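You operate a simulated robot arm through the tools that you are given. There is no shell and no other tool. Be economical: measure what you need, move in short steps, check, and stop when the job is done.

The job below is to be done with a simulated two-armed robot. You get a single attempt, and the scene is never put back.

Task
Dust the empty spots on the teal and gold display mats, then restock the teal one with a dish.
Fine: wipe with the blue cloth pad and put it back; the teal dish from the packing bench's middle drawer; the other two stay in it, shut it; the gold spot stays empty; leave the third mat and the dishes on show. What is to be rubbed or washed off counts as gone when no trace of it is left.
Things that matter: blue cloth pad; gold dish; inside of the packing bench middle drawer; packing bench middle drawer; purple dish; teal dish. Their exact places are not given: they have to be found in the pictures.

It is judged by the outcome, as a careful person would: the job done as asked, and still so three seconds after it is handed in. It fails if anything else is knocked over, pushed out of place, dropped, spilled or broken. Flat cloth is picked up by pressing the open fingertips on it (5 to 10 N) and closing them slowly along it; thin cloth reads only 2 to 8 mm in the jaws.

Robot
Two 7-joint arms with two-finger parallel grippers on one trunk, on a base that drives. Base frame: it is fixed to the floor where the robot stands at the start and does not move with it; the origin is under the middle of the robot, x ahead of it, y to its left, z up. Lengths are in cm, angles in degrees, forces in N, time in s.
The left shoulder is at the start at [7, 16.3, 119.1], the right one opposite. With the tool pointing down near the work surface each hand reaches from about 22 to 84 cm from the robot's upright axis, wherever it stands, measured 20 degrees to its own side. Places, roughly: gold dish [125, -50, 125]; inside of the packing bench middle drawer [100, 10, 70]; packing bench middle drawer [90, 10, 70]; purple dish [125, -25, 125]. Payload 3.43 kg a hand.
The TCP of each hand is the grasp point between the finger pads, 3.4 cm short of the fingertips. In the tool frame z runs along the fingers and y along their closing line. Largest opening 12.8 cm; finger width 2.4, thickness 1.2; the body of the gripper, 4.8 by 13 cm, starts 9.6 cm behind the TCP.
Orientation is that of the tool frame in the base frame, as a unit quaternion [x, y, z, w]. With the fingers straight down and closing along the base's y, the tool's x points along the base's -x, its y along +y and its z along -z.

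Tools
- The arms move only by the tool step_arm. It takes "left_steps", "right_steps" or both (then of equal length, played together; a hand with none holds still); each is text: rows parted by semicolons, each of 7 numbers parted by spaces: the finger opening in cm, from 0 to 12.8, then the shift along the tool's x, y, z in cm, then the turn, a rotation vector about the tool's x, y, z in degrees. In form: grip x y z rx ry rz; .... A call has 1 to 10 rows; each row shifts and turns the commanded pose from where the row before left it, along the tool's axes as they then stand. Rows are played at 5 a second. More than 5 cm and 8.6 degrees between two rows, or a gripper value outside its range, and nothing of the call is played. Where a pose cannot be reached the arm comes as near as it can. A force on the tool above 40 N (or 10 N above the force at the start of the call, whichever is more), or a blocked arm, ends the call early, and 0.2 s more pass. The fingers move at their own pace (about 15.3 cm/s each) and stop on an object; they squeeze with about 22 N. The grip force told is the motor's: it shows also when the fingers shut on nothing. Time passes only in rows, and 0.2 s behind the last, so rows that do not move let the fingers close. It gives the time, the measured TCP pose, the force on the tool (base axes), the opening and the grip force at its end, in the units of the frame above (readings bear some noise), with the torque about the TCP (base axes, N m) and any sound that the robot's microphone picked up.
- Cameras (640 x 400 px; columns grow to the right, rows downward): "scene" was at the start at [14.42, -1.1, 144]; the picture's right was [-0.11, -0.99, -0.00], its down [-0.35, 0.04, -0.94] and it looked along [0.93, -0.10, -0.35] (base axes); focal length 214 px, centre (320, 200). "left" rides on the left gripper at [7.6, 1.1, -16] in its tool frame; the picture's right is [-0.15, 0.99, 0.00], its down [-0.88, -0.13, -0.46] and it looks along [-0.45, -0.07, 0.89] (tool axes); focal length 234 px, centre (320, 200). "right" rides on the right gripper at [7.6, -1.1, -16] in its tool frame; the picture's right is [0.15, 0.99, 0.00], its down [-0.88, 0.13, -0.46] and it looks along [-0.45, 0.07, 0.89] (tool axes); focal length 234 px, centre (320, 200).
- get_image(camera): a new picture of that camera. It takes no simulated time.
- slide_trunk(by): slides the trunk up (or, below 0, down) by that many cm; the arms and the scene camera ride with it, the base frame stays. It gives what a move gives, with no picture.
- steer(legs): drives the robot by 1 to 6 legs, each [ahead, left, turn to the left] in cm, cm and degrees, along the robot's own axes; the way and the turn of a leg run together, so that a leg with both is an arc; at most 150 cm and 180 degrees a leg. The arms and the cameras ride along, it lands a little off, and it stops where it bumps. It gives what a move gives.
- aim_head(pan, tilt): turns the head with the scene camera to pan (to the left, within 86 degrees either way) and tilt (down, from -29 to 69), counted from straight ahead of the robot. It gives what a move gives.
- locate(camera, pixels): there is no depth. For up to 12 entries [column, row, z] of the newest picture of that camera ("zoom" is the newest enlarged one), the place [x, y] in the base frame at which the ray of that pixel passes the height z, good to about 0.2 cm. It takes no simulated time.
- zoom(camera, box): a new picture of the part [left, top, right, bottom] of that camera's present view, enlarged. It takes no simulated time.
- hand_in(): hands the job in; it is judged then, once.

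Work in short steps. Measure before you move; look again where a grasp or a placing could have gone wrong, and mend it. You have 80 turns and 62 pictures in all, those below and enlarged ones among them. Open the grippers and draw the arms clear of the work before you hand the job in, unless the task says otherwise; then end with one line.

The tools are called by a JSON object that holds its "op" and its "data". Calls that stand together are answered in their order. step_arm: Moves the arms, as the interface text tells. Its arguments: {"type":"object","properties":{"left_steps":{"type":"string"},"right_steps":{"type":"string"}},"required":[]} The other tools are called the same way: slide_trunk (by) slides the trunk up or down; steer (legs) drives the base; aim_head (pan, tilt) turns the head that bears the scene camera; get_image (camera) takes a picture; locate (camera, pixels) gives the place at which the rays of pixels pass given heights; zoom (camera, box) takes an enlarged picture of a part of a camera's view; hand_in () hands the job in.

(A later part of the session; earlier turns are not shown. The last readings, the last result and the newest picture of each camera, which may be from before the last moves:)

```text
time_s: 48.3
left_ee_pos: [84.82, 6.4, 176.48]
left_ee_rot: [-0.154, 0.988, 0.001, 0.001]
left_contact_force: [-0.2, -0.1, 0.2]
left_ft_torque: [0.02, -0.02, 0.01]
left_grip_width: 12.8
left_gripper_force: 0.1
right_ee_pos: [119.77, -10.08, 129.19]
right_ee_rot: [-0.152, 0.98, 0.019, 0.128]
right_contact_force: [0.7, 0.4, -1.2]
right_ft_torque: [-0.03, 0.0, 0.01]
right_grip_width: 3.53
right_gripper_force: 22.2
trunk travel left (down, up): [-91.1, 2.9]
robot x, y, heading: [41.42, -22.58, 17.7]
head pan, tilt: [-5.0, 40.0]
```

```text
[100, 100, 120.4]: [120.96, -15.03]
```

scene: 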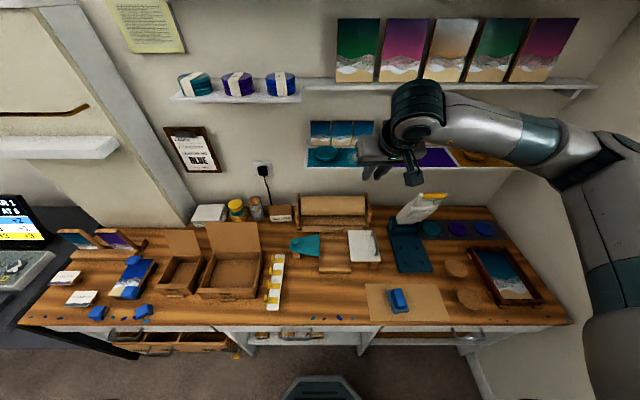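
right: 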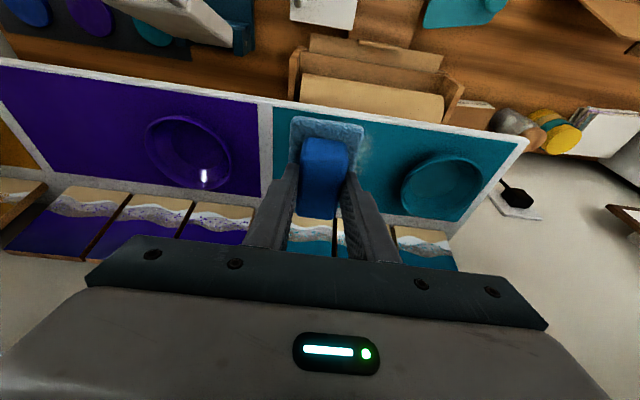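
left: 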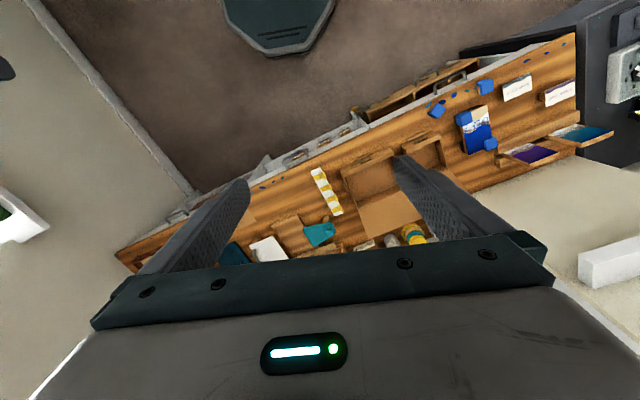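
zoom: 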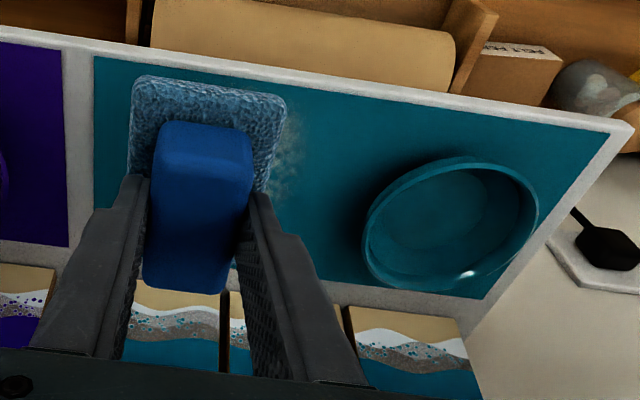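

Mat spans v −51.2…−26.5, dish at v≈−31.8, so the dusty spot is near u≈114, v≈−45.5. I lower the pad gently toward the mat with small final steps.

{"op": "step_arm", "data": {"right_steps": "0 -1.06 0.4 0.29 0 0 0; 0 0.39 0 1.45 0 0 0; 0 0.3 0 1.16 0 0 0; 0 0.08 0 0.29 0 0 0; 0 0.08 0 0.29 0 0 0; 0 0.08 0 0.29 0 0 0; 0 0.05 0 0.2 0 0 0; 0 0 0 0 0 0 0"}}

```text
time_s: 50.1
left_ee_pos: [84.8, 6.48, 176.59]
left_ee_rot: [-0.153, 0.988, 0.0, 0.001]
left_contact_force: [0.4, -1.1, 0.0]
left_ft_torque: [-0.01, 0.0, -0.02]
left_grip_width: 12.79
left_gripper_force: 0.0
right_ee_pos: [120.69, -9.32, 125.52]
right_ee_rot: [-0.152, 0.98, 0.019, 0.126]
right_contact_force: [-0.6, 0.3, -1.0]
right_ft_torque: [-0.01, -0.01, 0.01]
right_grip_width: 3.51
right_gripper_force: 22.0
trunk travel left (down, up): [-91.1, 2.9]
robot x, y, heading: [41.62, -21.93, 17.6]
head pan, tilt: [-5.0, 40.0]
```

No contact yet at z=125.5. Continue down in 0.25 cm steps.

{"op": "step_arm", "data": {"right_steps": "0 0.065 0 0.24 0 0 0; 0 0.065 0 0.24 0 0 0; 0 0.065 0 0.24 0 0 0; 0 0 0 0 0 0 0"}}

```text
time_s: 51.1
left_ee_pos: [84.94, 6.47, 176.46]
left_ee_rot: [-0.154, 0.988, 0.0, 0.001]
left_contact_force: [0.7, -0.1, -0.3]
left_ft_torque: [0.01, 0.0, -0.04]
left_grip_width: 12.8
left_gripper_force: 0.1
right_ee_pos: [120.69, -9.42, 124.69]
right_ee_rot: [-0.152, 0.98, 0.02, 0.126]
right_contact_force: [0.2, 0.0, -0.5]
right_ft_torque: [0.02, -0.01, 0.01]
right_grip_width: 3.53
right_gripper_force: 22.7
trunk travel left (down, up): [-91.1, 2.9]
robot x, y, heading: [41.48, -22.66, 17.9]
head pan, tilt: [-5.0, 40.0]
```

{"op": "step_arm", "data": {"right_steps": "0 0.065 0 0.24 0 0 0; 0 0.065 0 0.24 0 0 0; 0 0.065 0 0.24 0 0 0; 0 0.065 0 0.24 0 0 0; 0 0 0 0 0 0 0"}}

{"op": "zoom", "data": {"camera": "right", "box": [230, 80, 530, 270]}}

```text
time_s: 52.3
left_ee_pos: [84.62, 6.38, 176.6]
left_ee_rot: [-0.152, 0.988, 0.0, 0.001]
left_contact_force: [0.7, -0.2, -0.5]
left_ft_torque: [0.0, 0.0, 0.0]
left_grip_width: 12.78
left_gripper_force: 0.0
right_ee_pos: [120.36, -9.43, 124.04]
right_ee_rot: [-0.152, 0.979, 0.021, 0.131]
right_contact_force: [5.4, -1.6, 30.5]
right_ft_torque: [0.14, -1.04, -0.1]
right_grip_width: 3.47
right_gripper_force: 21.4
trunk travel left (down, up): [-91.1, 2.9]
robot x, y, heading: [41.46, -22.25, 17.8]
head pan, tilt: [-5.0, 40.0]
```

```text
2.11 times, centred on (380, 175) of right
```

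zoom: 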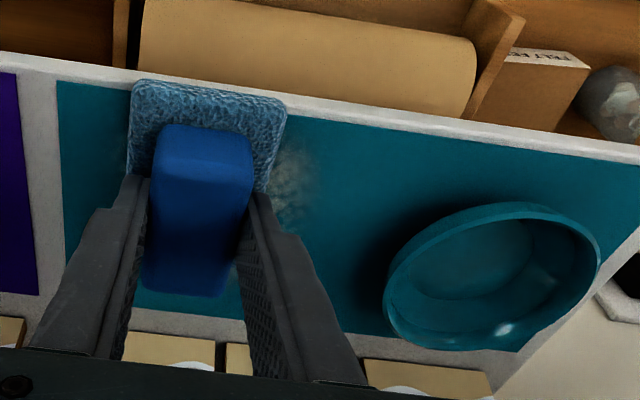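

Contact at z≈124.1 (30 N, too firm). I ease off 0.3 cm and sweep: left, right across the spot.

{"op": "step_arm", "data": {"right_steps": "0 -0.078 0 -0.29 0 0 0; 0 0 1.2 0 0 0 0; 0 0 1.1 0 0 0 0; 0 0 -1.2 0 0 0 0; 0 0 -1.2 0 0 0 0; 0 0 -1.2 0 0 0 0; 0 0 -1.2 0 0 0 0; 0 -1.45 0 0.39 0 0 0; 0 0 0 0 0 0 0"}}

```text
time_s: 54.3
left_ee_pos: [84.74, 6.3, 176.51]
left_ee_rot: [-0.153, 0.988, 0.0, 0.001]
left_contact_force: [0.1, 0.6, -0.2]
left_ft_torque: [0.0, 0.02, 0.03]
left_grip_width: 12.8
left_gripper_force: 0.0
right_ee_pos: [122.81, -11.44, 124.02]
right_ee_rot: [-0.151, 0.98, 0.018, 0.128]
right_contact_force: [-0.8, -1.5, 4.4]
right_ft_torque: [-0.1, 0.15, -0.04]
right_grip_width: 3.53
right_gripper_force: 21.6
trunk travel left (down, up): [-91.1, 2.9]
robot x, y, heading: [41.58, -22.34, 17.6]
head pan, tilt: [-5.0, 40.0]
```

Force 4.4 N, good. Continue: sweep left, forward 1.2, sweep right.

{"op": "step_arm", "data": {"right_steps": "0 0 1.2 0 0 0 0; 0 0 1.2 0 0 0 0; 0 0 1.2 0 0 0 0; 0 0 1.3 0 0 0 0; 0 -1.16 0 0.32 0 0 0; 0 0 -1.2 0 0 0 0; 0 0 -1.2 0 0 0 0; 0 0 -1.2 0 0 0 0; 0 0 -1.2 0 0 0 0; 0 0 0 0 0 0 0"}}

{"op": "step_arm", "data": {"right_steps": "0 1.3 1 -0.36 0 0 0; 0 1.3 1 -0.36 0 0 0; 0 0 1.2 0 0 0 0; 0 0 1.2 0 0 0 0; 0 -1.3 -0.8 0.35 0 0 0; 0 -1.3 -0.8 0.35 0 0 0; 0 0 -1.2 0 0 0 0; 0 1.3 -1 -0.36 0 0 0; 0 1.3 -0.4 -0.36 0 0 0; 0 -0.9 0 -3.4 0 0 0"}}

{"op": "zoom", "data": {"camera": "right", "box": [230, 80, 530, 270]}}

{"op": "zoom", "data": {"camera": "scene", "box": [260, 130, 480, 260]}}

```text
time_s: 56.5
left_ee_pos: [84.65, 6.64, 176.63]
left_ee_rot: [-0.154, 0.988, 0.0, 0.002]
left_contact_force: [-1.0, -0.2, 0.1]
left_ft_torque: [0.01, 0.0, 0.01]
left_grip_width: 12.79
left_gripper_force: 0.1
right_ee_pos: [123.78, -10.71, 124.07]
right_ee_rot: [-0.153, 0.98, 0.02, 0.127]
right_contact_force: [-1.1, 3.0, 9.3]
right_ft_torque: [0.17, -0.03, 0.1]
right_grip_width: 3.55
right_gripper_force: 22.2
trunk travel left (down, up): [-91.1, 2.9]
robot x, y, heading: [41.48, -22.2, 17.7]
head pan, tilt: [-5.0, 40.0]
```

```text
time_s: 58.7
left_ee_pos: [84.84, 6.49, 176.45]
left_ee_rot: [-0.153, 0.988, 0.0, 0.001]
left_contact_force: [0.8, 0.1, -0.9]
left_ft_torque: [-0.03, -0.02, 0.0]
left_grip_width: 12.8
left_gripper_force: 0.0
right_ee_pos: [121.3, -11.61, 127.38]
right_ee_rot: [-0.152, 0.98, 0.019, 0.127]
right_contact_force: [0.6, -0.1, -1.4]
right_ft_torque: [0.01, 0.02, 0.01]
right_grip_width: 3.52
right_gripper_force: 22.2
trunk travel left (down, up): [-91.1, 2.9]
robot x, y, heading: [41.48, -22.68, 17.6]
head pan, tilt: [-5.0, 40.0]
```

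```text
2.11 times, centred on (380, 175) of right
```

zoom: 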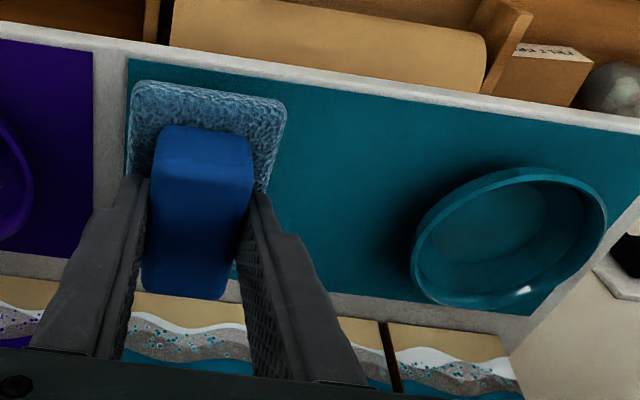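

```text
2.91 times, centred on (370, 195) of scene
```

zoom: 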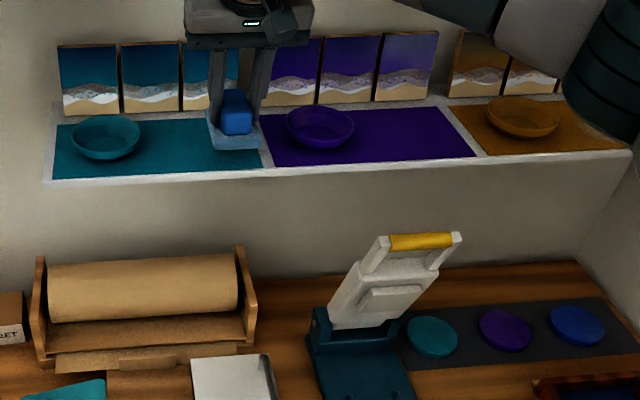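

Teal spot is clean. I lift, pull back off the shelf, and strafe right 36 cm toward the gold mat.

{"op": "step_arm", "data": {"right_steps": "0 -0.78 0 -2.9 0 0 0; 0 3.86 0 -1.04 0 0 0; 0 3.86 0 -1.04 0 0 0; 0 3.86 0 -1.04 0 0 0; 0 3.86 0 -1.04 0 0 0; 0 3.86 0 -1.04 0 0 0; 0 0 0 0 0 0 0"}}

{"op": "steer", "data": {"legs": [[0, -38, 0]]}}

{"op": "aim_head", "data": {"pan": -8, "tilt": 40}}

{"op": "get_image", "data": {"camera": "scene"}}

```text
time_s: 60.3
left_ee_pos: [84.86, 6.53, 176.42]
left_ee_rot: [-0.153, 0.988, 0.0, 0.0]
left_contact_force: [0.4, -0.1, -1.0]
left_ft_torque: [-0.04, 0.02, 0.01]
left_grip_width: 12.8
left_gripper_force: 0.0
right_ee_pos: [102.28, -17.78, 130.54]
right_ee_rot: [-0.151, 0.98, 0.02, 0.126]
right_contact_force: [-0.1, -0.3, -1.1]
right_ft_torque: [-0.03, 0.0, -0.01]
right_grip_width: 3.54
right_gripper_force: 21.9
trunk travel left (down, up): [-91.1, 2.9]
robot x, y, heading: [41.38, -22.75, 17.6]
head pan, tilt: [-5.0, 40.0]
```

```text
time_s: 62.7
left_ee_pos: [96.42, -29.51, 176.45]
left_ee_rot: [-0.152, 0.988, 0.001, 0.001]
left_contact_force: [0.2, 0.0, -0.3]
left_ft_torque: [-0.02, 0.03, -0.01]
left_grip_width: 12.77
left_gripper_force: 0.1
right_ee_pos: [113.4, -53.18, 130.32]
right_ee_rot: [-0.155, 0.98, 0.018, 0.125]
right_contact_force: [0.2, 0.1, -0.9]
right_ft_torque: [-0.01, -0.02, 0.02]
right_grip_width: 3.52
right_gripper_force: 22.0
trunk travel left (down, up): [-91.1, 2.9]
robot x, y, heading: [52.83, -58.45, 17.8]
head pan, tilt: [-5.0, 40.0]
stopped in leg 1: the robot was blocked; the commanded pose is now the measured one
```

```text
time_s: 63.3
left_ee_pos: [96.35, -29.49, 176.43]
left_ee_rot: [-0.153, 0.988, 0.0, 0.0]
left_contact_force: [0.8, -0.1, 0.1]
left_ft_torque: [0.02, -0.02, 0.0]
left_grip_width: 12.8
left_gripper_force: 0.0
right_ee_pos: [113.45, -53.28, 130.31]
right_ee_rot: [-0.155, 0.98, 0.019, 0.125]
right_contact_force: [-0.2, -0.4, -0.9]
right_ft_torque: [0.0, -0.01, 0.0]
right_grip_width: 3.52
right_gripper_force: 21.9
trunk travel left (down, up): [-91.1, 2.9]
robot x, y, heading: [53.0, -58.57, 17.6]
head pan, tilt: [-8.0, 40.0]
```

```text
30 pictures are left
```

scene: 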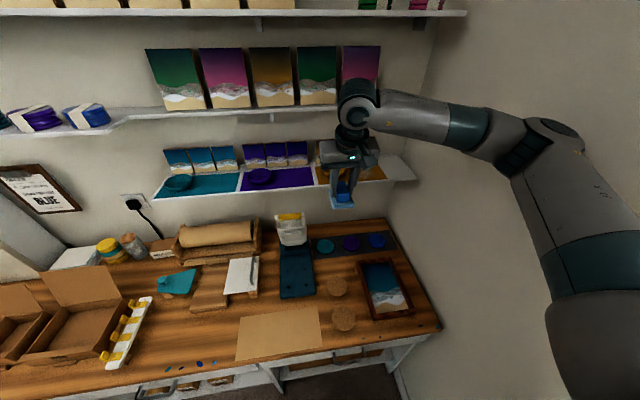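

Almost there but the elbow touched the wall. I ease back left 4 cm, then move the hand right and slightly up, before the shelf.

{"op": "steer", "data": {"legs": [[0, 4, 0]]}}

{"op": "step_arm", "data": {"right_steps": "0 -0.3 -2 -1.2 0 0 0; 0 -1 -3 0.26 0 0 0; 0 -1 -3 0.26 0 0 0; 0 -1 -3 0.26 0 0 0; 0 -1 -3 0.26 0 0 0; 0 -1 -3 0.26 0 0 0; 0 -0 -2 0 0 0 0; 0 0 0 0 0 0 0"}}

{"op": "get_image", "data": {"camera": "right"}}

```text
time_s: 64.2
left_ee_pos: [95.59, -27.12, 176.65]
left_ee_rot: [-0.151, 0.988, 0.005, -0.001]
left_contact_force: [0.2, -1.0, -0.1]
left_ft_torque: [0.17, 0.04, 0.02]
left_grip_width: 12.8
left_gripper_force: 0.1
right_ee_pos: [112.57, -50.61, 130.27]
right_ee_rot: [-0.153, 0.98, 0.023, 0.125]
right_contact_force: [-0.5, -1.3, -0.6]
right_ft_torque: [0.11, 0.03, 0.04]
right_grip_width: 3.54
right_gripper_force: 22.1
trunk travel left (down, up): [-91.1, 2.9]
robot x, y, heading: [51.87, -54.47, 17.8]
head pan, tilt: [-8.0, 40.0]
```

```text
time_s: 66.2
left_ee_pos: [92.73, -18.85, 176.37]
left_ee_rot: [-0.185, 0.983, -0.009, 0.006]
left_contact_force: [-0.5, 0.0, 1.1]
left_ft_torque: [0.05, -0.03, 0.02]
left_grip_width: 12.77
left_gripper_force: 0.0
right_ee_pos: [124.0, -57.32, 132.87]
right_ee_rot: [-0.193, 0.972, 0.014, 0.131]
right_contact_force: [-0.7, -0.1, -0.6]
right_ft_torque: [-0.01, -0.02, -0.01]
right_grip_width: 3.52
right_gripper_force: 22.0
trunk travel left (down, up): [-91.1, 2.9]
robot x, y, heading: [53.97, -52.85, 21.6]
head pan, tilt: [-8.0, 40.0]
stopped in row 8 (right hand): the arm was blocked; the commanded pose is now the measured one
```

```text
29 pictures are left
```

right: 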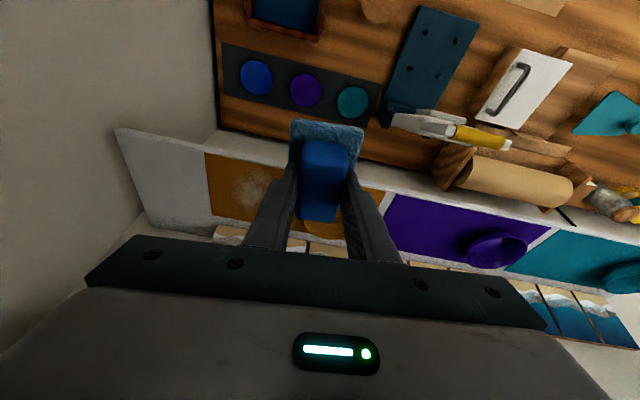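

The elbow against the wall turned the base. I shift left 6 cm while turning back 4°, then extend the hand forward (which tucks the elbow in) at safe height above the gold dish.

{"op": "steer", "data": {"legs": [[0, 6, -4]]}}

{"op": "step_arm", "data": {"right_steps": "0 -2.9 0 0.78 0 0 0; 0 -2.9 0 0.78 0 0 0; 0 -2.9 0 0.78 0 0 0; 0 0 0 0 0 0 0"}}

{"op": "get_image", "data": {"camera": "right"}}

```text
time_s: 67.2
left_ee_pos: [95.67, -19.35, 176.3]
left_ee_rot: [-0.147, 0.989, 0.001, -0.001]
left_contact_force: [0.2, -0.7, -0.7]
left_ft_torque: [0.03, 0.03, 0.03]
left_grip_width: 12.79
left_gripper_force: 0.1
right_ee_pos: [123.14, -59.83, 131.61]
right_ee_rot: [-0.149, 0.981, 0.017, 0.124]
right_contact_force: [0.5, 0.2, -1.5]
right_ft_torque: [-0.01, -0.02, -0.01]
right_grip_width: 3.55
right_gripper_force: 21.6
trunk travel left (down, up): [-91.1, 2.9]
robot x, y, heading: [51.51, -47.58, 17.0]
head pan, tilt: [-8.0, 40.0]
```

```text
time_s: 68.2
left_ee_pos: [95.41, -19.48, 176.46]
left_ee_rot: [-0.147, 0.989, 0.001, 0.001]
left_contact_force: [-0.3, -0.5, 0.2]
left_ft_torque: [-0.02, 0.0, -0.02]
left_grip_width: 12.78
left_gripper_force: 0.0
right_ee_pos: [131.71, -57.25, 131.65]
right_ee_rot: [-0.15, 0.981, 0.017, 0.125]
right_contact_force: [-0.4, 0.4, 0.7]
right_ft_torque: [0.03, 0.0, 0.0]
right_grip_width: 3.51
right_gripper_force: 21.9
trunk travel left (down, up): [-91.1, 2.9]
robot x, y, heading: [51.76, -47.65, 17.2]
head pan, tilt: [-8.0, 40.0]
```

```text
28 pictures are left
```

right: 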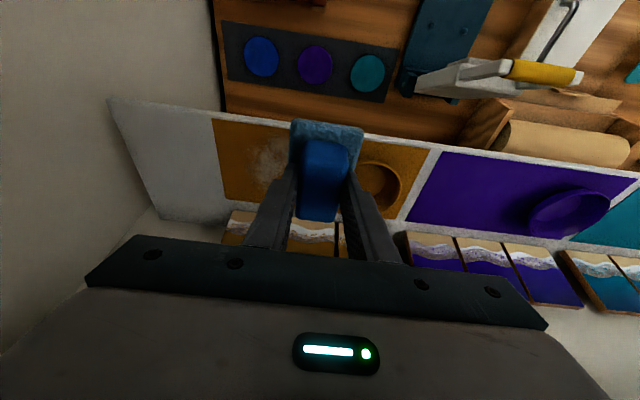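

Good, no block. I locate the gold mat corners, dust and gold dish at mat height z≈119.3.

{"op": "locate", "data": {"camera": "right", "pixels": [[213, 119, 119.4], [428, 148, 119.4], [400, 218, 119.4], [225, 199, 119.4], [270, 150, 119.4], [255, 150, 119.4], [385, 190, 121], [400, 185, 123]]}}

{"op": "zoom", "data": {"camera": "right", "box": [190, 90, 450, 250]}}

```text
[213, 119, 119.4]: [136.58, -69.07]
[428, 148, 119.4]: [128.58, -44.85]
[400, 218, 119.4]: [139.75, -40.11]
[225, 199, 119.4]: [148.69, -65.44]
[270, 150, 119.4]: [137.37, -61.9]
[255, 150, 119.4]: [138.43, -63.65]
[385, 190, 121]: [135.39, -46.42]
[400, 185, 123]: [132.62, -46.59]
```

```text
2.46 times, centred on (320, 170) of right
```

zoom: 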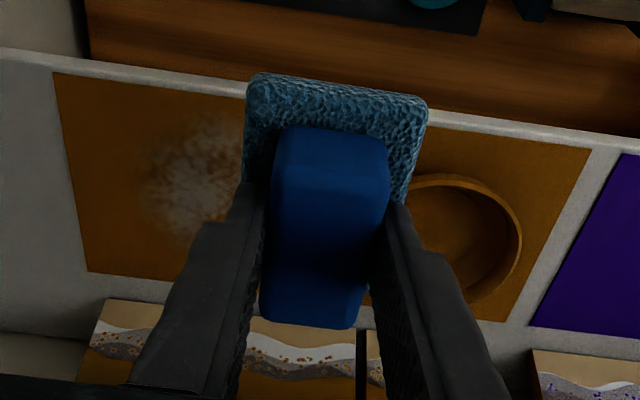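

Gold dust centre ≈ v −100.5, u≈114. Move there and lower to just at contact.

{"op": "step_arm", "data": {"right_steps": "0 -1.93 -3 0.52 0 0 0; 0 -1.93 -3 0.52 0 0 0; 0 0.78 0 2.9 0 0 0; 0 0.78 0 2.9 0 0 0; 0 0.26 0 0.97 0 0 0; 0 0.065 0 0.24 0 0 0; 0 0.065 0 0.24 0 0 0; 0 0 0 0 0 0 0"}}

```text
time_s: 70.0
left_ee_pos: [95.34, -19.41, 176.33]
left_ee_rot: [-0.147, 0.989, 0.002, 0.001]
left_contact_force: [-0.3, -0.7, -0.4]
left_ft_torque: [0.01, 0.02, -0.01]
left_grip_width: 12.83
left_gripper_force: 0.0
right_ee_pos: [137.12, -61.74, 124.05]
right_ee_rot: [-0.15, 0.98, 0.018, 0.126]
right_contact_force: [-1.2, 0.1, 1.6]
right_ft_torque: [0.09, -0.08, 0.02]
right_grip_width: 3.52
right_gripper_force: 21.9
trunk travel left (down, up): [-91.1, 2.9]
robot x, y, heading: [52.0, -47.74, 16.7]
head pan, tilt: [-8.0, 40.0]
```

Light contact. Press 0.06 cm more and sweep the same pattern.

{"op": "step_arm", "data": {"right_steps": "0 0.016 0 0.06 0 0 0; 0 0 1.4 0 0 0 0; 0 0 1.4 0 0 0 0; 0 0 -1.2 0 0 0 0; 0 0 -1.2 0 0 0 0; 0 0 -1.2 0 0 0 0; 0 0 -1.2 0 0 0 0; 0 0 -1.2 0 0 0 0; 0 -1.45 0 0.39 0 0 0; 0 0 0 0 0 0 0"}}

{"op": "step_arm", "data": {"right_steps": "0 0 1.2 0 0 0 0; 0 0 1.2 0 0 0 0; 0 0 1.2 0 0 0 0; 0 0 1.2 0 0 0 0; 0 0 1.2 0 0 0 0; 0 -1.16 0 0.32 0 0 0; 0 0 -1.5 0 0 0 0; 0 0 -1.5 0 0 0 0; 0 0 -1.5 0 0 0 0; 0 0 -1.5 0 0 0 0"}}

{"op": "step_arm", "data": {"right_steps": "0 1.3 1.2 -0.36 0 0 0; 0 1.3 1.2 -0.36 0 0 0; 0 0 1.5 0 0 0 0; 0 0 1.5 0 0 0 0; 0 -1.3 -0.8 0.35 0 0 0; 0 -1.3 -0.8 0.35 0 0 0; 0 0 -1.5 0 0 0 0; 0 1.3 -1 -0.36 0 0 0; 0 1.3 -1 -0.36 0 0 0; 0 -0.9 0 -3.4 0 0 0"}}

{"op": "zoom", "data": {"camera": "right", "box": [190, 90, 450, 250]}}

```text
time_s: 72.2
left_ee_pos: [95.36, -19.35, 176.55]
left_ee_rot: [-0.147, 0.989, 0.002, 0.001]
left_contact_force: [0.1, 0.9, 0.3]
left_ft_torque: [0.02, 0.01, -0.02]
left_grip_width: 12.82
left_gripper_force: 0.1
right_ee_pos: [139.55, -64.46, 124.01]
right_ee_rot: [-0.15, 0.981, 0.018, 0.126]
right_contact_force: [-1.2, -2.1, 5.9]
right_ft_torque: [0.1, -0.25, -0.13]
right_grip_width: 3.54
right_gripper_force: 21.5
trunk travel left (down, up): [-91.1, 2.9]
robot x, y, heading: [51.83, -47.61, 17.4]
head pan, tilt: [-8.0, 40.0]
```

```text
time_s: 74.4
left_ee_pos: [95.5, -19.41, 176.42]
left_ee_rot: [-0.147, 0.989, 0.002, 0.001]
left_contact_force: [0.2, -0.9, 0.6]
left_ft_torque: [-0.01, 0.01, 0.01]
left_grip_width: 12.81
left_gripper_force: 0.0
right_ee_pos: [140.74, -64.13, 124.06]
right_ee_rot: [-0.15, 0.981, 0.019, 0.125]
right_contact_force: [0.3, 1.9, 2.3]
right_ft_torque: [0.14, -0.12, 0.03]
right_grip_width: 3.52
right_gripper_force: 21.8
trunk travel left (down, up): [-91.1, 2.9]
robot x, y, heading: [51.58, -47.83, 17.1]
head pan, tilt: [-8.0, 40.0]
```

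```text
time_s: 76.6
left_ee_pos: [95.48, -19.37, 176.34]
left_ee_rot: [-0.147, 0.989, 0.001, 0.0]
left_contact_force: [0.0, -0.7, 0.4]
left_ft_torque: [-0.02, -0.03, 0.01]
left_grip_width: 12.83
left_gripper_force: 0.2
right_ee_pos: [138.05, -64.35, 127.5]
right_ee_rot: [-0.149, 0.981, 0.018, 0.123]
right_contact_force: [0.5, 0.1, -0.8]
right_ft_torque: [-0.02, -0.01, 0.0]
right_grip_width: 3.53
right_gripper_force: 22.0
trunk travel left (down, up): [-91.1, 2.9]
robot x, y, heading: [52.08, -47.98, 17.2]
head pan, tilt: [-8.0, 40.0]
```

```text
2.46 times, centred on (320, 170) of right
```

zoom: 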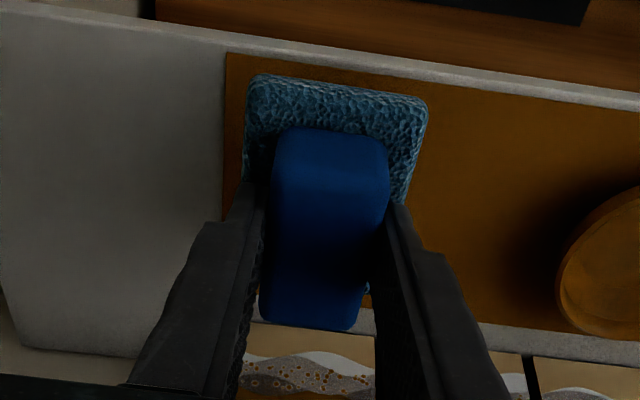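

What is visible is clean. I raise 4 cm, drive back 17 and left 15, then look at both mats.

{"op": "step_arm", "data": {"right_steps": "0 -0.5 0 -1.93 0 0 0; 0 -0.5 0 -1.93 0 0 0; 0 0 0 0 0 0 0"}}

{"op": "steer", "data": {"legs": [[-17, 0, 0.6], [0, 15.3, 0]]}}

{"op": "step_arm", "data": {"right_steps": "0 2.0 4 -0.5 0 0 0; 0 2.0 4 -0.5 0 0 0; 0 2.0 4 -0.5 0 0 0; 0 2.0 4 -0.5 0 0 0; 0 2.4 4 -0.6 0 0 0; 0 2.4 4 -0.6 0 0 0; 0 2.4 4 -0.6 0 0 0; 0 2.4 0 -0.6 0 0 0; 0 0 0 0 0 0 0"}}

{"op": "aim_head", "data": {"pan": -15, "tilt": 38}}

{"op": "get_image", "data": {"camera": "scene"}}

```text
time_s: 77.4
left_ee_pos: [95.51, -19.3, 176.35]
left_ee_rot: [-0.147, 0.989, 0.002, 0.0]
left_contact_force: [-0.1, -1.1, 0.4]
left_ft_torque: [0.0, -0.03, 0.0]
left_grip_width: 12.8
left_gripper_force: 0.0
right_ee_pos: [138.12, -64.44, 131.52]
right_ee_rot: [-0.151, 0.98, 0.018, 0.125]
right_contact_force: [0.5, 0.5, -1.3]
right_ft_torque: [0.0, -0.05, 0.0]
right_grip_width: 3.53
right_gripper_force: 21.9
trunk travel left (down, up): [-91.1, 2.9]
robot x, y, heading: [51.65, -47.92, 17.2]
head pan, tilt: [-8.0, 40.0]
```

```text
time_s: 79.8
left_ee_pos: [74.88, -10.16, 176.58]
left_ee_rot: [-0.15, 0.989, 0.003, 0.0]
left_contact_force: [0.4, -0.3, 0.3]
left_ft_torque: [0.04, 0.03, 0.01]
left_grip_width: 12.81
left_gripper_force: 0.1
right_ee_pos: [117.71, -54.85, 131.59]
right_ee_rot: [-0.153, 0.98, 0.02, 0.126]
right_contact_force: [0.6, 0.3, -0.5]
right_ft_torque: [0.05, 0.01, 0.02]
right_grip_width: 3.53
right_gripper_force: 22.3
trunk travel left (down, up): [-91.1, 2.9]
robot x, y, heading: [31.11, -38.09, 17.6]
head pan, tilt: [-8.0, 40.0]
```

```text
time_s: 81.8
left_ee_pos: [74.73, -9.77, 176.55]
left_ee_rot: [-0.15, 0.989, 0.003, 0.002]
left_contact_force: [0.1, 0.2, -1.7]
left_ft_torque: [0.04, -0.03, 0.01]
left_grip_width: 12.81
left_gripper_force: 0.1
right_ee_pos: [92.12, -33.75, 131.36]
right_ee_rot: [-0.152, 0.98, 0.019, 0.124]
right_contact_force: [0.4, -0.6, 0.0]
right_ft_torque: [0.01, -0.01, 0.02]
right_grip_width: 3.55
right_gripper_force: 22.2
trunk travel left (down, up): [-91.1, 2.9]
robot x, y, heading: [31.34, -38.46, 17.5]
head pan, tilt: [-8.0, 40.0]
```

```text
time_s: 82.5
left_ee_pos: [74.82, -9.78, 176.3]
left_ee_rot: [-0.15, 0.989, 0.001, 0.001]
left_contact_force: [0.5, -0.7, 0.1]
left_ft_torque: [-0.01, -0.02, 0.04]
left_grip_width: 12.82
left_gripper_force: 0.1
right_ee_pos: [92.16, -33.62, 131.33]
right_ee_rot: [-0.153, 0.98, 0.018, 0.124]
right_contact_force: [1.0, 0.0, -0.6]
right_ft_torque: [0.01, 0.0, -0.01]
right_grip_width: 3.51
right_gripper_force: 21.7
trunk travel left (down, up): [-91.1, 2.9]
robot x, y, heading: [31.12, -38.14, 17.3]
head pan, tilt: [-15.0, 38.0]
```

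```text
25 pictures are left
```

scene: 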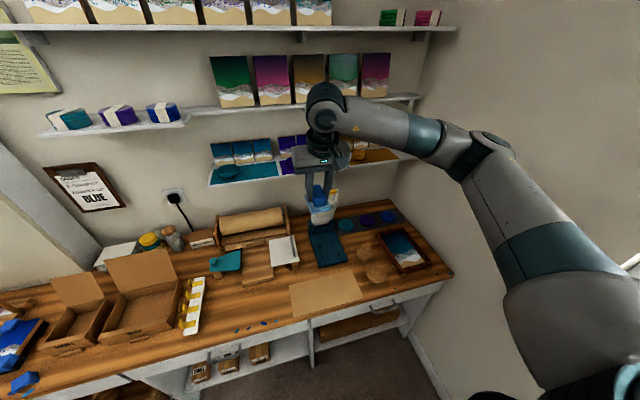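

Gold mat is partly hidden by the arm; I'll recheck after lowering. Trunk down 29, align back over the pad's place (TCP 90.2,−33.5), and descend to just above the sheet.

{"op": "slide_trunk", "data": {"by": -29}}

{"op": "step_arm", "data": {"right_steps": "0 1.74 0.7 -0.47 0 0 0; 0 0 0 0 -1.04 0 -3.86; 0 1.17 0 4.35 0 0 0; 0 1.17 0 4.35 0 0 0; 0 1.04 0 3.86 0 0 0; 0 0.65 0 2.4 0 0 0; 0 0 0 0 0 0 0"}}

```text
time_s: 85.4
left_ee_pos: [74.76, -9.58, 147.42]
left_ee_rot: [-0.151, 0.989, 0.002, 0.001]
left_contact_force: [-0.1, -0.5, -1.0]
left_ft_torque: [0.04, -0.02, 0.0]
left_grip_width: 12.78
left_gripper_force: 0.0
right_ee_pos: [92.03, -33.53, 102.3]
right_ee_rot: [-0.153, 0.98, 0.019, 0.124]
right_contact_force: [-0.2, -0.5, -0.8]
right_ft_torque: [0.03, 0.0, -0.03]
right_grip_width: 3.5
right_gripper_force: 21.9
trunk travel left (down, up): [-62.1, 31.9]
robot x, y, heading: [31.08, -38.03, 17.3]
head pan, tilt: [-15.0, 38.0]
```

```text
time_s: 87.0
left_ee_pos: [74.7, -9.61, 147.44]
left_ee_rot: [-0.151, 0.989, 0.001, 0.001]
left_contact_force: [-0.4, -0.3, 0.1]
left_ft_torque: [0.01, -0.01, -0.02]
left_grip_width: 12.8
left_gripper_force: 0.0
right_ee_pos: [90.06, -33.37, 87.02]
right_ee_rot: [-0.187, 0.974, 0.022, 0.124]
right_contact_force: [0.3, -0.1, -0.6]
right_ft_torque: [-0.01, 0.0, 0.02]
right_grip_width: 3.49
right_gripper_force: 22.4
trunk travel left (down, up): [-62.1, 31.9]
robot x, y, heading: [30.99, -37.86, 17.8]
head pan, tilt: [-15.0, 38.0]
```

Now lower the last 1.8 cm gently, open, and withdraw upward.

{"op": "step_arm", "data": {"right_steps": "0 0.2 0 0.8 0 0 0; 0 0.13 0 0.5 0 0 0; 0 0.08 0 0.3 0 0 0; 0 0.04 0 0.12 0 0 0; 0 0 0 0 0 0 0"}}

{"op": "step_arm", "data": {"right_steps": "4 0 0 0 0 0 0; 6 0 0 0 0 0 0; 7.5 0 0 0 0 0 0; 7.5 -0.5 0 -1.9 0 0 0; 7.5 -1.17 0 -4.35 0 0 0; 7.5 -1.17 0 -4.35 0 0 0; 7.5 -1.17 0 -4.35 0 0 0; 7.5 0 0 0 0 0 0"}}

{"op": "get_image", "data": {"camera": "right"}}

{"op": "zoom", "data": {"camera": "scene", "box": [190, 80, 440, 240]}}

```text
time_s: 88.2
left_ee_pos: [74.77, -9.51, 147.34]
left_ee_rot: [-0.15, 0.989, 0.002, 0.0]
left_contact_force: [0.0, -0.4, -0.4]
left_ft_torque: [0.01, -0.01, 0.01]
left_grip_width: 12.8
left_gripper_force: 0.1
right_ee_pos: [90.06, -33.48, 85.07]
right_ee_rot: [-0.189, 0.974, 0.023, 0.124]
right_contact_force: [-0.5, 0.4, -1.0]
right_ft_torque: [0.0, -0.05, 0.01]
right_grip_width: 3.54
right_gripper_force: 21.5
trunk travel left (down, up): [-62.1, 31.9]
robot x, y, heading: [31.05, -38.05, 17.4]
head pan, tilt: [-15.0, 38.0]
```

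```text
time_s: 90.0
left_ee_pos: [74.75, -9.57, 147.43]
left_ee_rot: [-0.15, 0.989, 0.001, 0.0]
left_contact_force: [1.0, -0.3, 0.4]
left_ft_torque: [-0.03, 0.03, 0.01]
left_grip_width: 12.8
left_gripper_force: 0.0
right_ee_pos: [90.34, -33.42, 100.54]
right_ee_rot: [-0.187, 0.974, 0.023, 0.123]
right_contact_force: [-0.2, -0.1, -0.4]
right_ft_torque: [0.02, 0.0, 0.02]
right_grip_width: 7.46
right_gripper_force: 0.0
trunk travel left (down, up): [-62.1, 31.9]
robot x, y, heading: [31.01, -38.26, 17.2]
head pan, tilt: [-15.0, 38.0]
```

```text
24 pictures are left
```

right: 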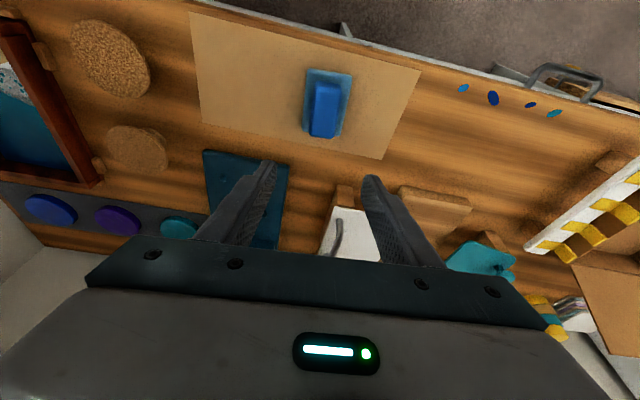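

```text
2.50 times, centred on (315, 160) of scene
```

zoom: 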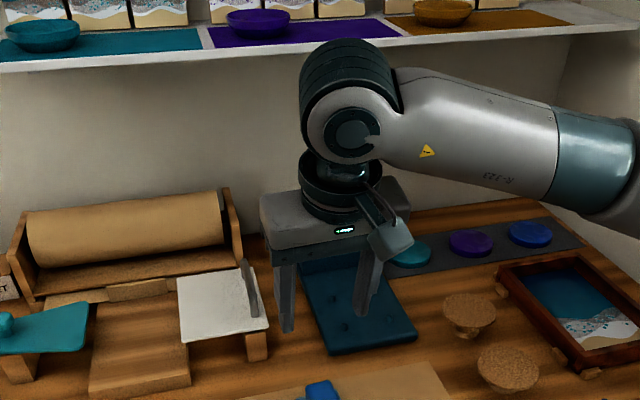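

Pad is back on its sheet and both mats look dust-free. Now the drawer: drive back 12 and left 30 and view the middle drawer's handle.

{"op": "steer", "data": {"legs": [[-14, 0, 0.3], [0, 30, 0]]}}

{"op": "aim_head", "data": {"pan": 0, "tilt": 52}}

{"op": "get_image", "data": {"camera": "scene"}}

{"op": "get_image", "data": {"camera": "right"}}

```text
time_s: 93.0
left_ee_pos: [51.95, 14.62, 147.33]
left_ee_rot: [-0.155, 0.988, 0.002, 0.0]
left_contact_force: [0.0, -0.3, -0.3]
left_ft_torque: [-0.01, 0.04, 0.0]
left_grip_width: 12.8
left_gripper_force: 0.0
right_ee_pos: [67.74, -9.01, 100.52]
right_ee_rot: [-0.19, 0.974, 0.024, 0.124]
right_contact_force: [0.7, -0.1, -0.9]
right_ft_torque: [-0.05, -0.01, 0.02]
right_grip_width: 7.53
right_gripper_force: 0.1
trunk travel left (down, up): [-62.1, 31.9]
robot x, y, heading: [8.63, -13.98, 17.9]
head pan, tilt: [-15.0, 38.0]
```

```text
time_s: 93.7
left_ee_pos: [51.99, 14.75, 147.41]
left_ee_rot: [-0.155, 0.988, 0.002, 0.001]
left_contact_force: [0.1, 0.3, 0.6]
left_ft_torque: [0.01, 0.02, 0.02]
left_grip_width: 12.79
left_gripper_force: 0.0
right_ee_pos: [67.72, -8.84, 100.62]
right_ee_rot: [-0.19, 0.974, 0.023, 0.124]
right_contact_force: [-0.1, 0.2, 0.7]
right_ft_torque: [-0.02, 0.0, 0.0]
right_grip_width: 7.49
right_gripper_force: 0.1
trunk travel left (down, up): [-62.1, 31.9]
robot x, y, heading: [8.25, -14.01, 18.2]
head pan, tilt: [0.0, 52.0]
```

```text
22 pictures are left
```

scene: 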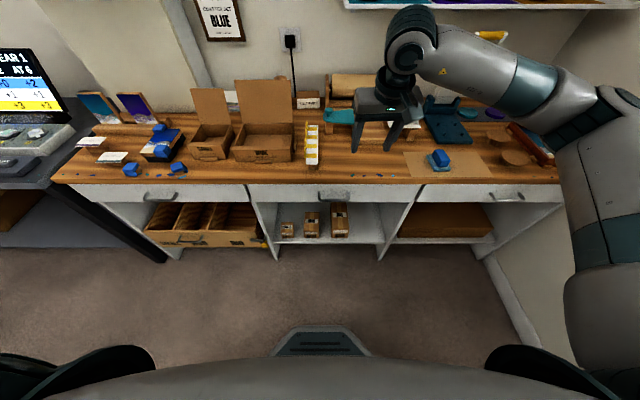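

```text
21 pictures are left
```

right: 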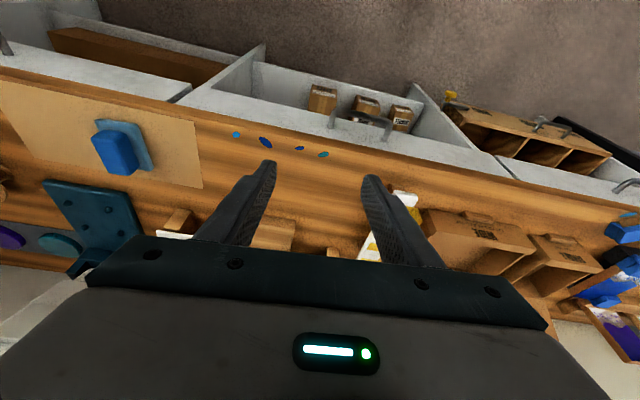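

I triangulate the handle bar with the scene and right cameras.

{"op": "zoom", "data": {"camera": "scene", "box": [240, 160, 420, 260]}}

{"op": "locate", "data": {"camera": "zoom", "pixels": [[270, 132, 70], [270, 132, 64], [400, 132, 70], [400, 132, 64]]}}

{"op": "zoom", "data": {"camera": "right", "box": [280, 60, 460, 180]}}

```text
3.56 times, centred on (330, 210) of scene
```

zoom: 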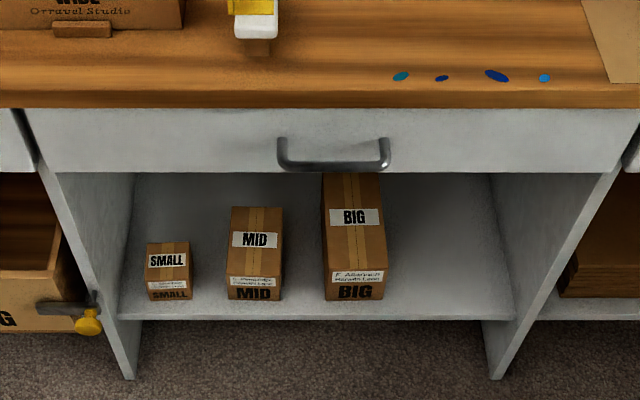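

```text
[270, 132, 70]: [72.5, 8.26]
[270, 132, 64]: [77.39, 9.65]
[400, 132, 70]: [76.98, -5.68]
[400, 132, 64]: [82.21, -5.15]
```

```text
3.33 times, centred on (370, 120) of right
```

zoom: 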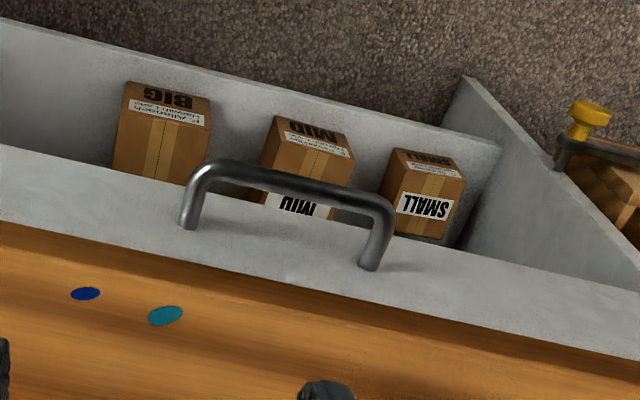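

{"op": "locate", "data": {"camera": "scene", "pixels": [[319.6, 199.6, 74], [319.6, 199.6, 66], [348.8, 199.6, 74], [348.8, 199.6, 66]]}}

{"op": "locate", "data": {"camera": "zoom", "pixels": [[382, 203, 74], [382, 203, 66], [203, 172, 74], [203, 172, 66], [188, 225, 74], [370, 266, 74]]}}

```text
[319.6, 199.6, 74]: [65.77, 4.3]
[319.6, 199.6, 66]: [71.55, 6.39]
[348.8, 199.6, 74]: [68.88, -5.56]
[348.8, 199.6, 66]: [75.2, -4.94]
```

```text
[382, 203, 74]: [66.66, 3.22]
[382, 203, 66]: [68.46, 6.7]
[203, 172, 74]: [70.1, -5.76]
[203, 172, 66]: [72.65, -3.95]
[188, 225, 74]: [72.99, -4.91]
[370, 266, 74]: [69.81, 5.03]
```

Handle bar: u≈65.6, v from −16 to −26.4, z≈71.8, about 2.5 cm clear of the face. I rotate the right tool 90° about its axis and pitch it near-horizontal to grip the bar from above and below.

{"op": "step_arm", "data": {"right_steps": "5 0 0 0 1.04 0 3.86; 5 0 0 0 0 0 8.5; 5 0 0 0 0 0 8.5; 5 0 0 0 0 0 8.5; 5 0 0 0 0 0 8.5; 5 0 0 0 0 0 8.5; 5 0 0 0 0 0 8.5; 5 0 0 0 0 0 8.5; 5 0 0 0 0 0 8.5; 5 0 0 0 0 0 8.5"}}

{"op": "step_arm", "data": {"right_steps": "5 0 0 0 0 0 8.5; 5 0 0 0 0 0 5; 5 0 0 0 -8.5 0 0; 5 0 0 0 -8.5 0 0; 5 0 0 0 -8.5 0 0; 5 0 0 0 -8.5 0 0; 5 0 0 0 -8.5 0 0; 5 0 0 0 -8.5 0 0; 5 0 0 0 -8.5 0 0; 5 0 0 0 0 0 0"}}

```text
time_s: 95.9
left_ee_pos: [51.9, 14.67, 147.26]
left_ee_rot: [-0.155, 0.988, 0.001, 0.002]
left_contact_force: [-0.2, -0.1, 0.3]
left_ft_torque: [0.0, -0.04, 0.0]
left_grip_width: 12.78
left_gripper_force: 0.2
right_ee_pos: [67.73, -9.07, 100.56]
right_ee_rot: [0.485, 0.866, 0.091, 0.086]
right_contact_force: [-0.3, 0.6, 1.3]
right_ft_torque: [0.02, 0.01, -0.01]
right_grip_width: 5.0
right_gripper_force: 0.0
trunk travel left (down, up): [-62.1, 31.9]
robot x, y, heading: [8.59, -14.03, 18.0]
head pan, tilt: [0.0, 52.0]
```

```text
time_s: 98.1
left_ee_pos: [51.88, 14.34, 147.53]
left_ee_rot: [-0.153, 0.988, 0.002, 0.0]
left_contact_force: [0.2, -0.3, 0.1]
left_ft_torque: [0.09, -0.01, -0.03]
left_grip_width: 12.79
left_gripper_force: 0.0
right_ee_pos: [67.1, -7.71, 100.18]
right_ee_rot: [0.471, 0.659, 0.481, 0.335]
right_contact_force: [-0.3, -0.5, 0.8]
right_ft_torque: [0.06, -0.02, 0.08]
right_grip_width: 5.01
right_gripper_force: 0.0
right hand out of reach, approached as far as the arm can: row 9
trunk travel left (down, up): [-62.1, 31.9]
robot x, y, heading: [8.74, -14.22, 18.1]
head pan, tilt: [0.0, 52.0]
```

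Tool is near-horizontal (z axis ≈[.90,.32,−.31]), closing line vertical. I back off 5 cm, move 6 cm left, and lower the trunk 27 cm to handle height.

{"op": "step_arm", "data": {"right_steps": "5 3 0 -3 0 0 0; 5 3.2 0 -2.5 0 0 0; 5 0 0 0 0 0 0"}}

{"op": "slide_trunk", "data": {"by": -27}}

{"op": "get_image", "data": {"camera": "right"}}

{"op": "zoom", "data": {"camera": "scene", "box": [230, 140, 470, 290]}}

```text
time_s: 98.9
left_ee_pos: [52.11, 14.62, 147.29]
left_ee_rot: [-0.153, 0.988, 0.002, 0.0]
left_contact_force: [0.1, 0.2, 0.6]
left_ft_torque: [-0.02, 0.01, -0.03]
left_grip_width: 12.8
left_gripper_force: 0.1
right_ee_pos: [61.16, -2.16, 101.06]
right_ee_rot: [0.469, 0.647, 0.487, 0.354]
right_contact_force: [0.6, 0.1, 0.0]
right_ft_torque: [0.02, -0.03, 0.03]
right_grip_width: 5.01
right_gripper_force: 0.0
right hand out of reach, approached as far as the arm can: row 1
trunk travel left (down, up): [-62.1, 31.9]
robot x, y, heading: [8.82, -13.95, 18.3]
head pan, tilt: [0.0, 52.0]
```

```text
time_s: 101.7
left_ee_pos: [51.89, 14.69, 120.49]
left_ee_rot: [-0.153, 0.988, 0.002, 0.001]
left_contact_force: [0.7, 0.4, -0.1]
left_ft_torque: [-0.01, 0.03, 0.02]
left_grip_width: 12.8
left_gripper_force: 0.1
right_ee_pos: [61.29, -2.24, 74.44]
right_ee_rot: [0.467, 0.647, 0.488, 0.354]
right_contact_force: [-0.8, -0.4, 0.4]
right_ft_torque: [-0.04, 0.01, 0.0]
right_grip_width: 4.98
right_gripper_force: 0.2
trunk travel left (down, up): [-35.1, 58.9]
robot x, y, heading: [8.97, -14.47, 17.9]
head pan, tilt: [0.0, 52.0]
```

```text
18 pictures are left
```

right: 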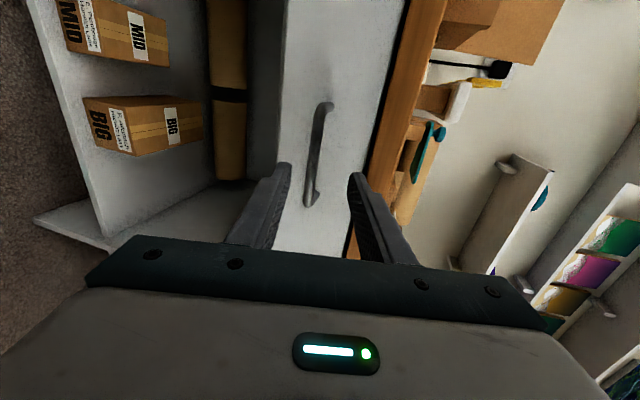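

```text
2.67 times, centred on (350, 215) of scene
```

zoom: 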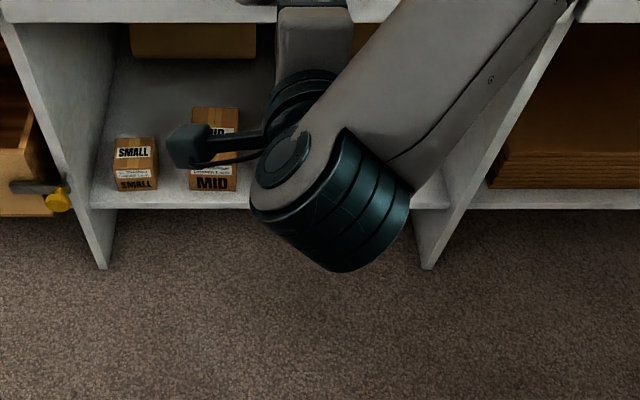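

The bar appears at column ≈318 between the fingers' planes. I check its height by where its ray passes the expected u.

{"op": "locate", "data": {"camera": "right", "pixels": [[318, 150, 73], [318, 150, 72], [318, 150, 71], [318, 150, 70], [326, 106, 71.5], [308, 200, 71.5]]}}

```text
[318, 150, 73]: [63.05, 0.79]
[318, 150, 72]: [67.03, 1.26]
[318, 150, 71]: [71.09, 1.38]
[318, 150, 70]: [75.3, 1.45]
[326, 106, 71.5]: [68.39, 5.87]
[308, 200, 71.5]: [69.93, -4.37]
```

Bar height ≈71.7. Advance 6.2 cm along the tool (0.5 cm down) and close on the bar.

{"op": "step_arm", "data": {"right_steps": "5 0 -0.48 2 0 0 0; 5 0 0 2.1 0 0 0; 5 0 0 2.06 0 0 0; 5 0 0 0 0 0 0; 2.5 0 0 0 0 0 0; 0 0 0 0 0 0 0; 0 0 0 0 0 0 0"}}

{"op": "get_image", "data": {"camera": "right"}}

```text
time_s: 103.3
left_ee_pos: [51.95, 14.66, 120.27]
left_ee_rot: [-0.154, 0.988, 0.002, -0.001]
left_contact_force: [0.0, 0.3, -0.2]
left_ft_torque: [-0.01, 0.01, -0.03]
left_grip_width: 12.77
left_gripper_force: 0.1
right_ee_pos: [66.61, -0.41, 71.91]
right_ee_rot: [0.468, 0.649, 0.485, 0.352]
right_contact_force: [-8.7, -1.3, -15.6]
right_ft_torque: [-0.01, 0.52, 0.15]
right_grip_width: 1.2
right_gripper_force: 44.9
trunk travel left (down, up): [-35.1, 58.9]
robot x, y, heading: [8.71, -14.61, 17.9]
head pan, tilt: [0.0, 52.0]
```

```text
16 pictures are left
```

right: 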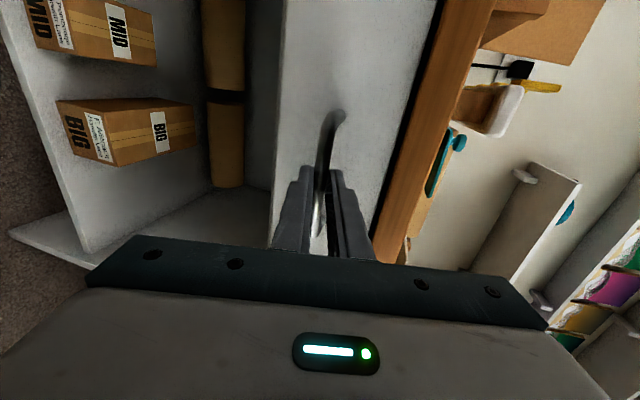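

Bar gripped (1.2 cm). I pull the drawer open by driving straight back 25 cm.

{"op": "steer", "data": {"legs": [[-13, 0, 0], [-12, 0, 0]]}}

{"op": "aim_head", "data": {"pan": -3, "tilt": 52}}

{"op": "get_image", "data": {"camera": "scene"}}

```text
time_s: 105.4
left_ee_pos: [27.92, 7.04, 120.27]
left_ee_rot: [-0.155, 0.988, 0.001, 0.0]
left_contact_force: [0.1, 0.9, 0.6]
left_ft_torque: [0.0, -0.01, -0.01]
left_grip_width: 12.81
left_gripper_force: 0.0
right_ee_pos: [42.63, -8.09, 72.03]
right_ee_rot: [0.468, 0.648, 0.486, 0.352]
right_contact_force: [0.3, 1.3, -32.8]
right_ft_torque: [-0.12, 0.79, -0.06]
right_grip_width: 1.17
right_gripper_force: 45.6
trunk travel left (down, up): [-35.1, 58.9]
robot x, y, heading: [-15.34, -21.91, 18.2]
head pan, tilt: [0.0, 52.0]
```

```text
time_s: 106.0
left_ee_pos: [27.73, 6.87, 120.37]
left_ee_rot: [-0.155, 0.988, 0.002, -0.001]
left_contact_force: [0.4, 0.0, 0.3]
left_ft_torque: [0.03, -0.01, -0.01]
left_grip_width: 12.82
left_gripper_force: 0.1
right_ee_pos: [42.44, -8.15, 71.95]
right_ee_rot: [0.468, 0.65, 0.485, 0.352]
right_contact_force: [-0.4, -0.2, -9.9]
right_ft_torque: [-0.08, 0.3, -0.1]
right_grip_width: 1.16
right_gripper_force: 44.7
trunk travel left (down, up): [-35.1, 58.9]
robot x, y, heading: [-15.54, -21.98, 18.2]
head pan, tilt: [-3.0, 52.0]
```

```text
15 pictures are left
```

scene: 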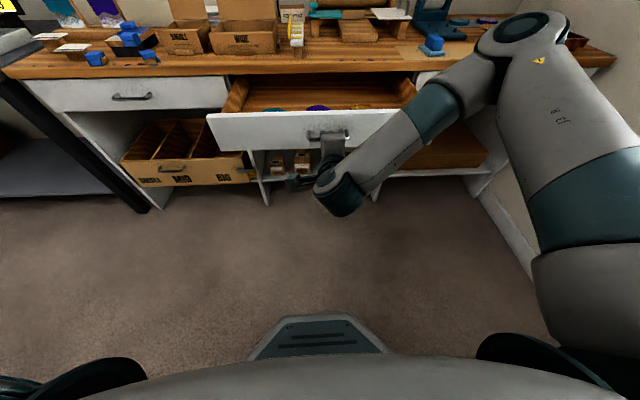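

Drawer is open with three dishes inside. Keeping the right hand on the handle, I enlarge the drawer to measure the teal dish for the left hand.

{"op": "zoom", "data": {"camera": "scene", "box": [200, 65, 440, 185]}}

{"op": "locate", "data": {"camera": "scene", "pixels": [[208, 116, 76.5], [392, 113, 76.5], [260, 109, 74], [287, 109, 74], [273, 107, 74], [317, 106, 74], [305, 107, 74]]}}

```text
2.67 times, centred on (320, 125) of scene
```

zoom: 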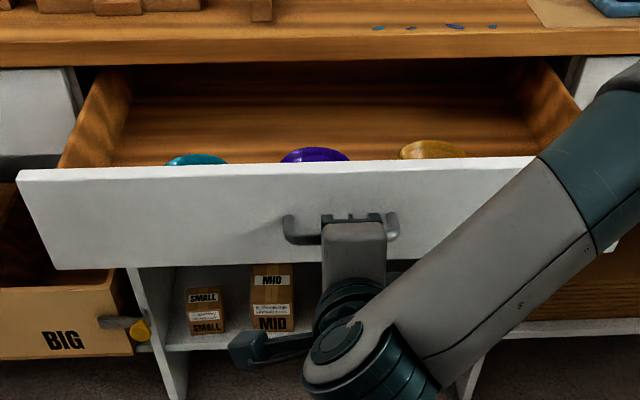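

```text
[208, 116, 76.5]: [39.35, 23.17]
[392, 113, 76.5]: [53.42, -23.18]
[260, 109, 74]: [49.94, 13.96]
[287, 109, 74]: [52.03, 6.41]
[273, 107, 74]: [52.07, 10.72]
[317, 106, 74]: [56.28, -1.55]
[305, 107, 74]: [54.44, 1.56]
```

The dishes sit just behind the front panel. I bring the left hand over that area (u≈45, v≈−6, z≈104) to see in with its camera.

{"op": "step_arm", "data": {"left_steps": "12.8 -3.8 -0.9 3 0 0 0; 12.8 -3.8 -0.9 3 0 0 0; 12.8 -3.8 -0.9 3 0 0 0; 12.8 -3.8 -0.9 3 0 0 0; 12.8 0 0 3 0 0 0; 12.8 0 0 0 0 0 0"}}

{"op": "get_image", "data": {"camera": "left"}}

```text
time_s: 107.4
left_ee_pos: [43.34, 8.03, 105.05]
left_ee_rot: [-0.154, 0.988, 0.001, 0.0]
left_contact_force: [-0.3, -0.2, -0.5]
left_ft_torque: [0.01, 0.01, -0.01]
left_grip_width: 12.82
left_gripper_force: 0.1
right_ee_pos: [42.5, -8.19, 71.99]
right_ee_rot: [0.468, 0.649, 0.485, 0.353]
right_contact_force: [0.3, 0.6, -15.4]
right_ft_torque: [-0.18, 0.32, -0.42]
right_grip_width: 1.19
right_gripper_force: 45.0
trunk travel left (down, up): [-35.1, 58.9]
robot x, y, heading: [-15.51, -22.26, 18.0]
head pan, tilt: [-3.0, 52.0]
```

```text
13 pictures are left
```

left: 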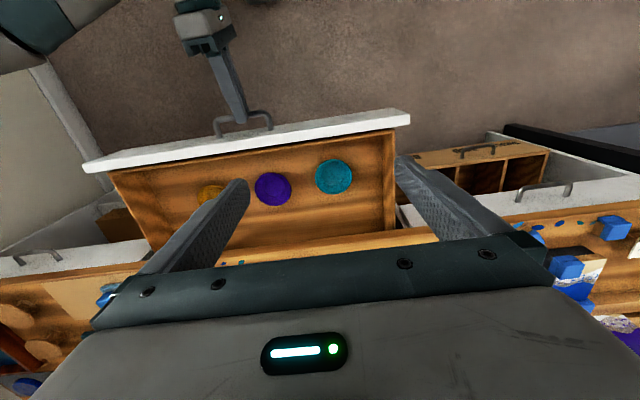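

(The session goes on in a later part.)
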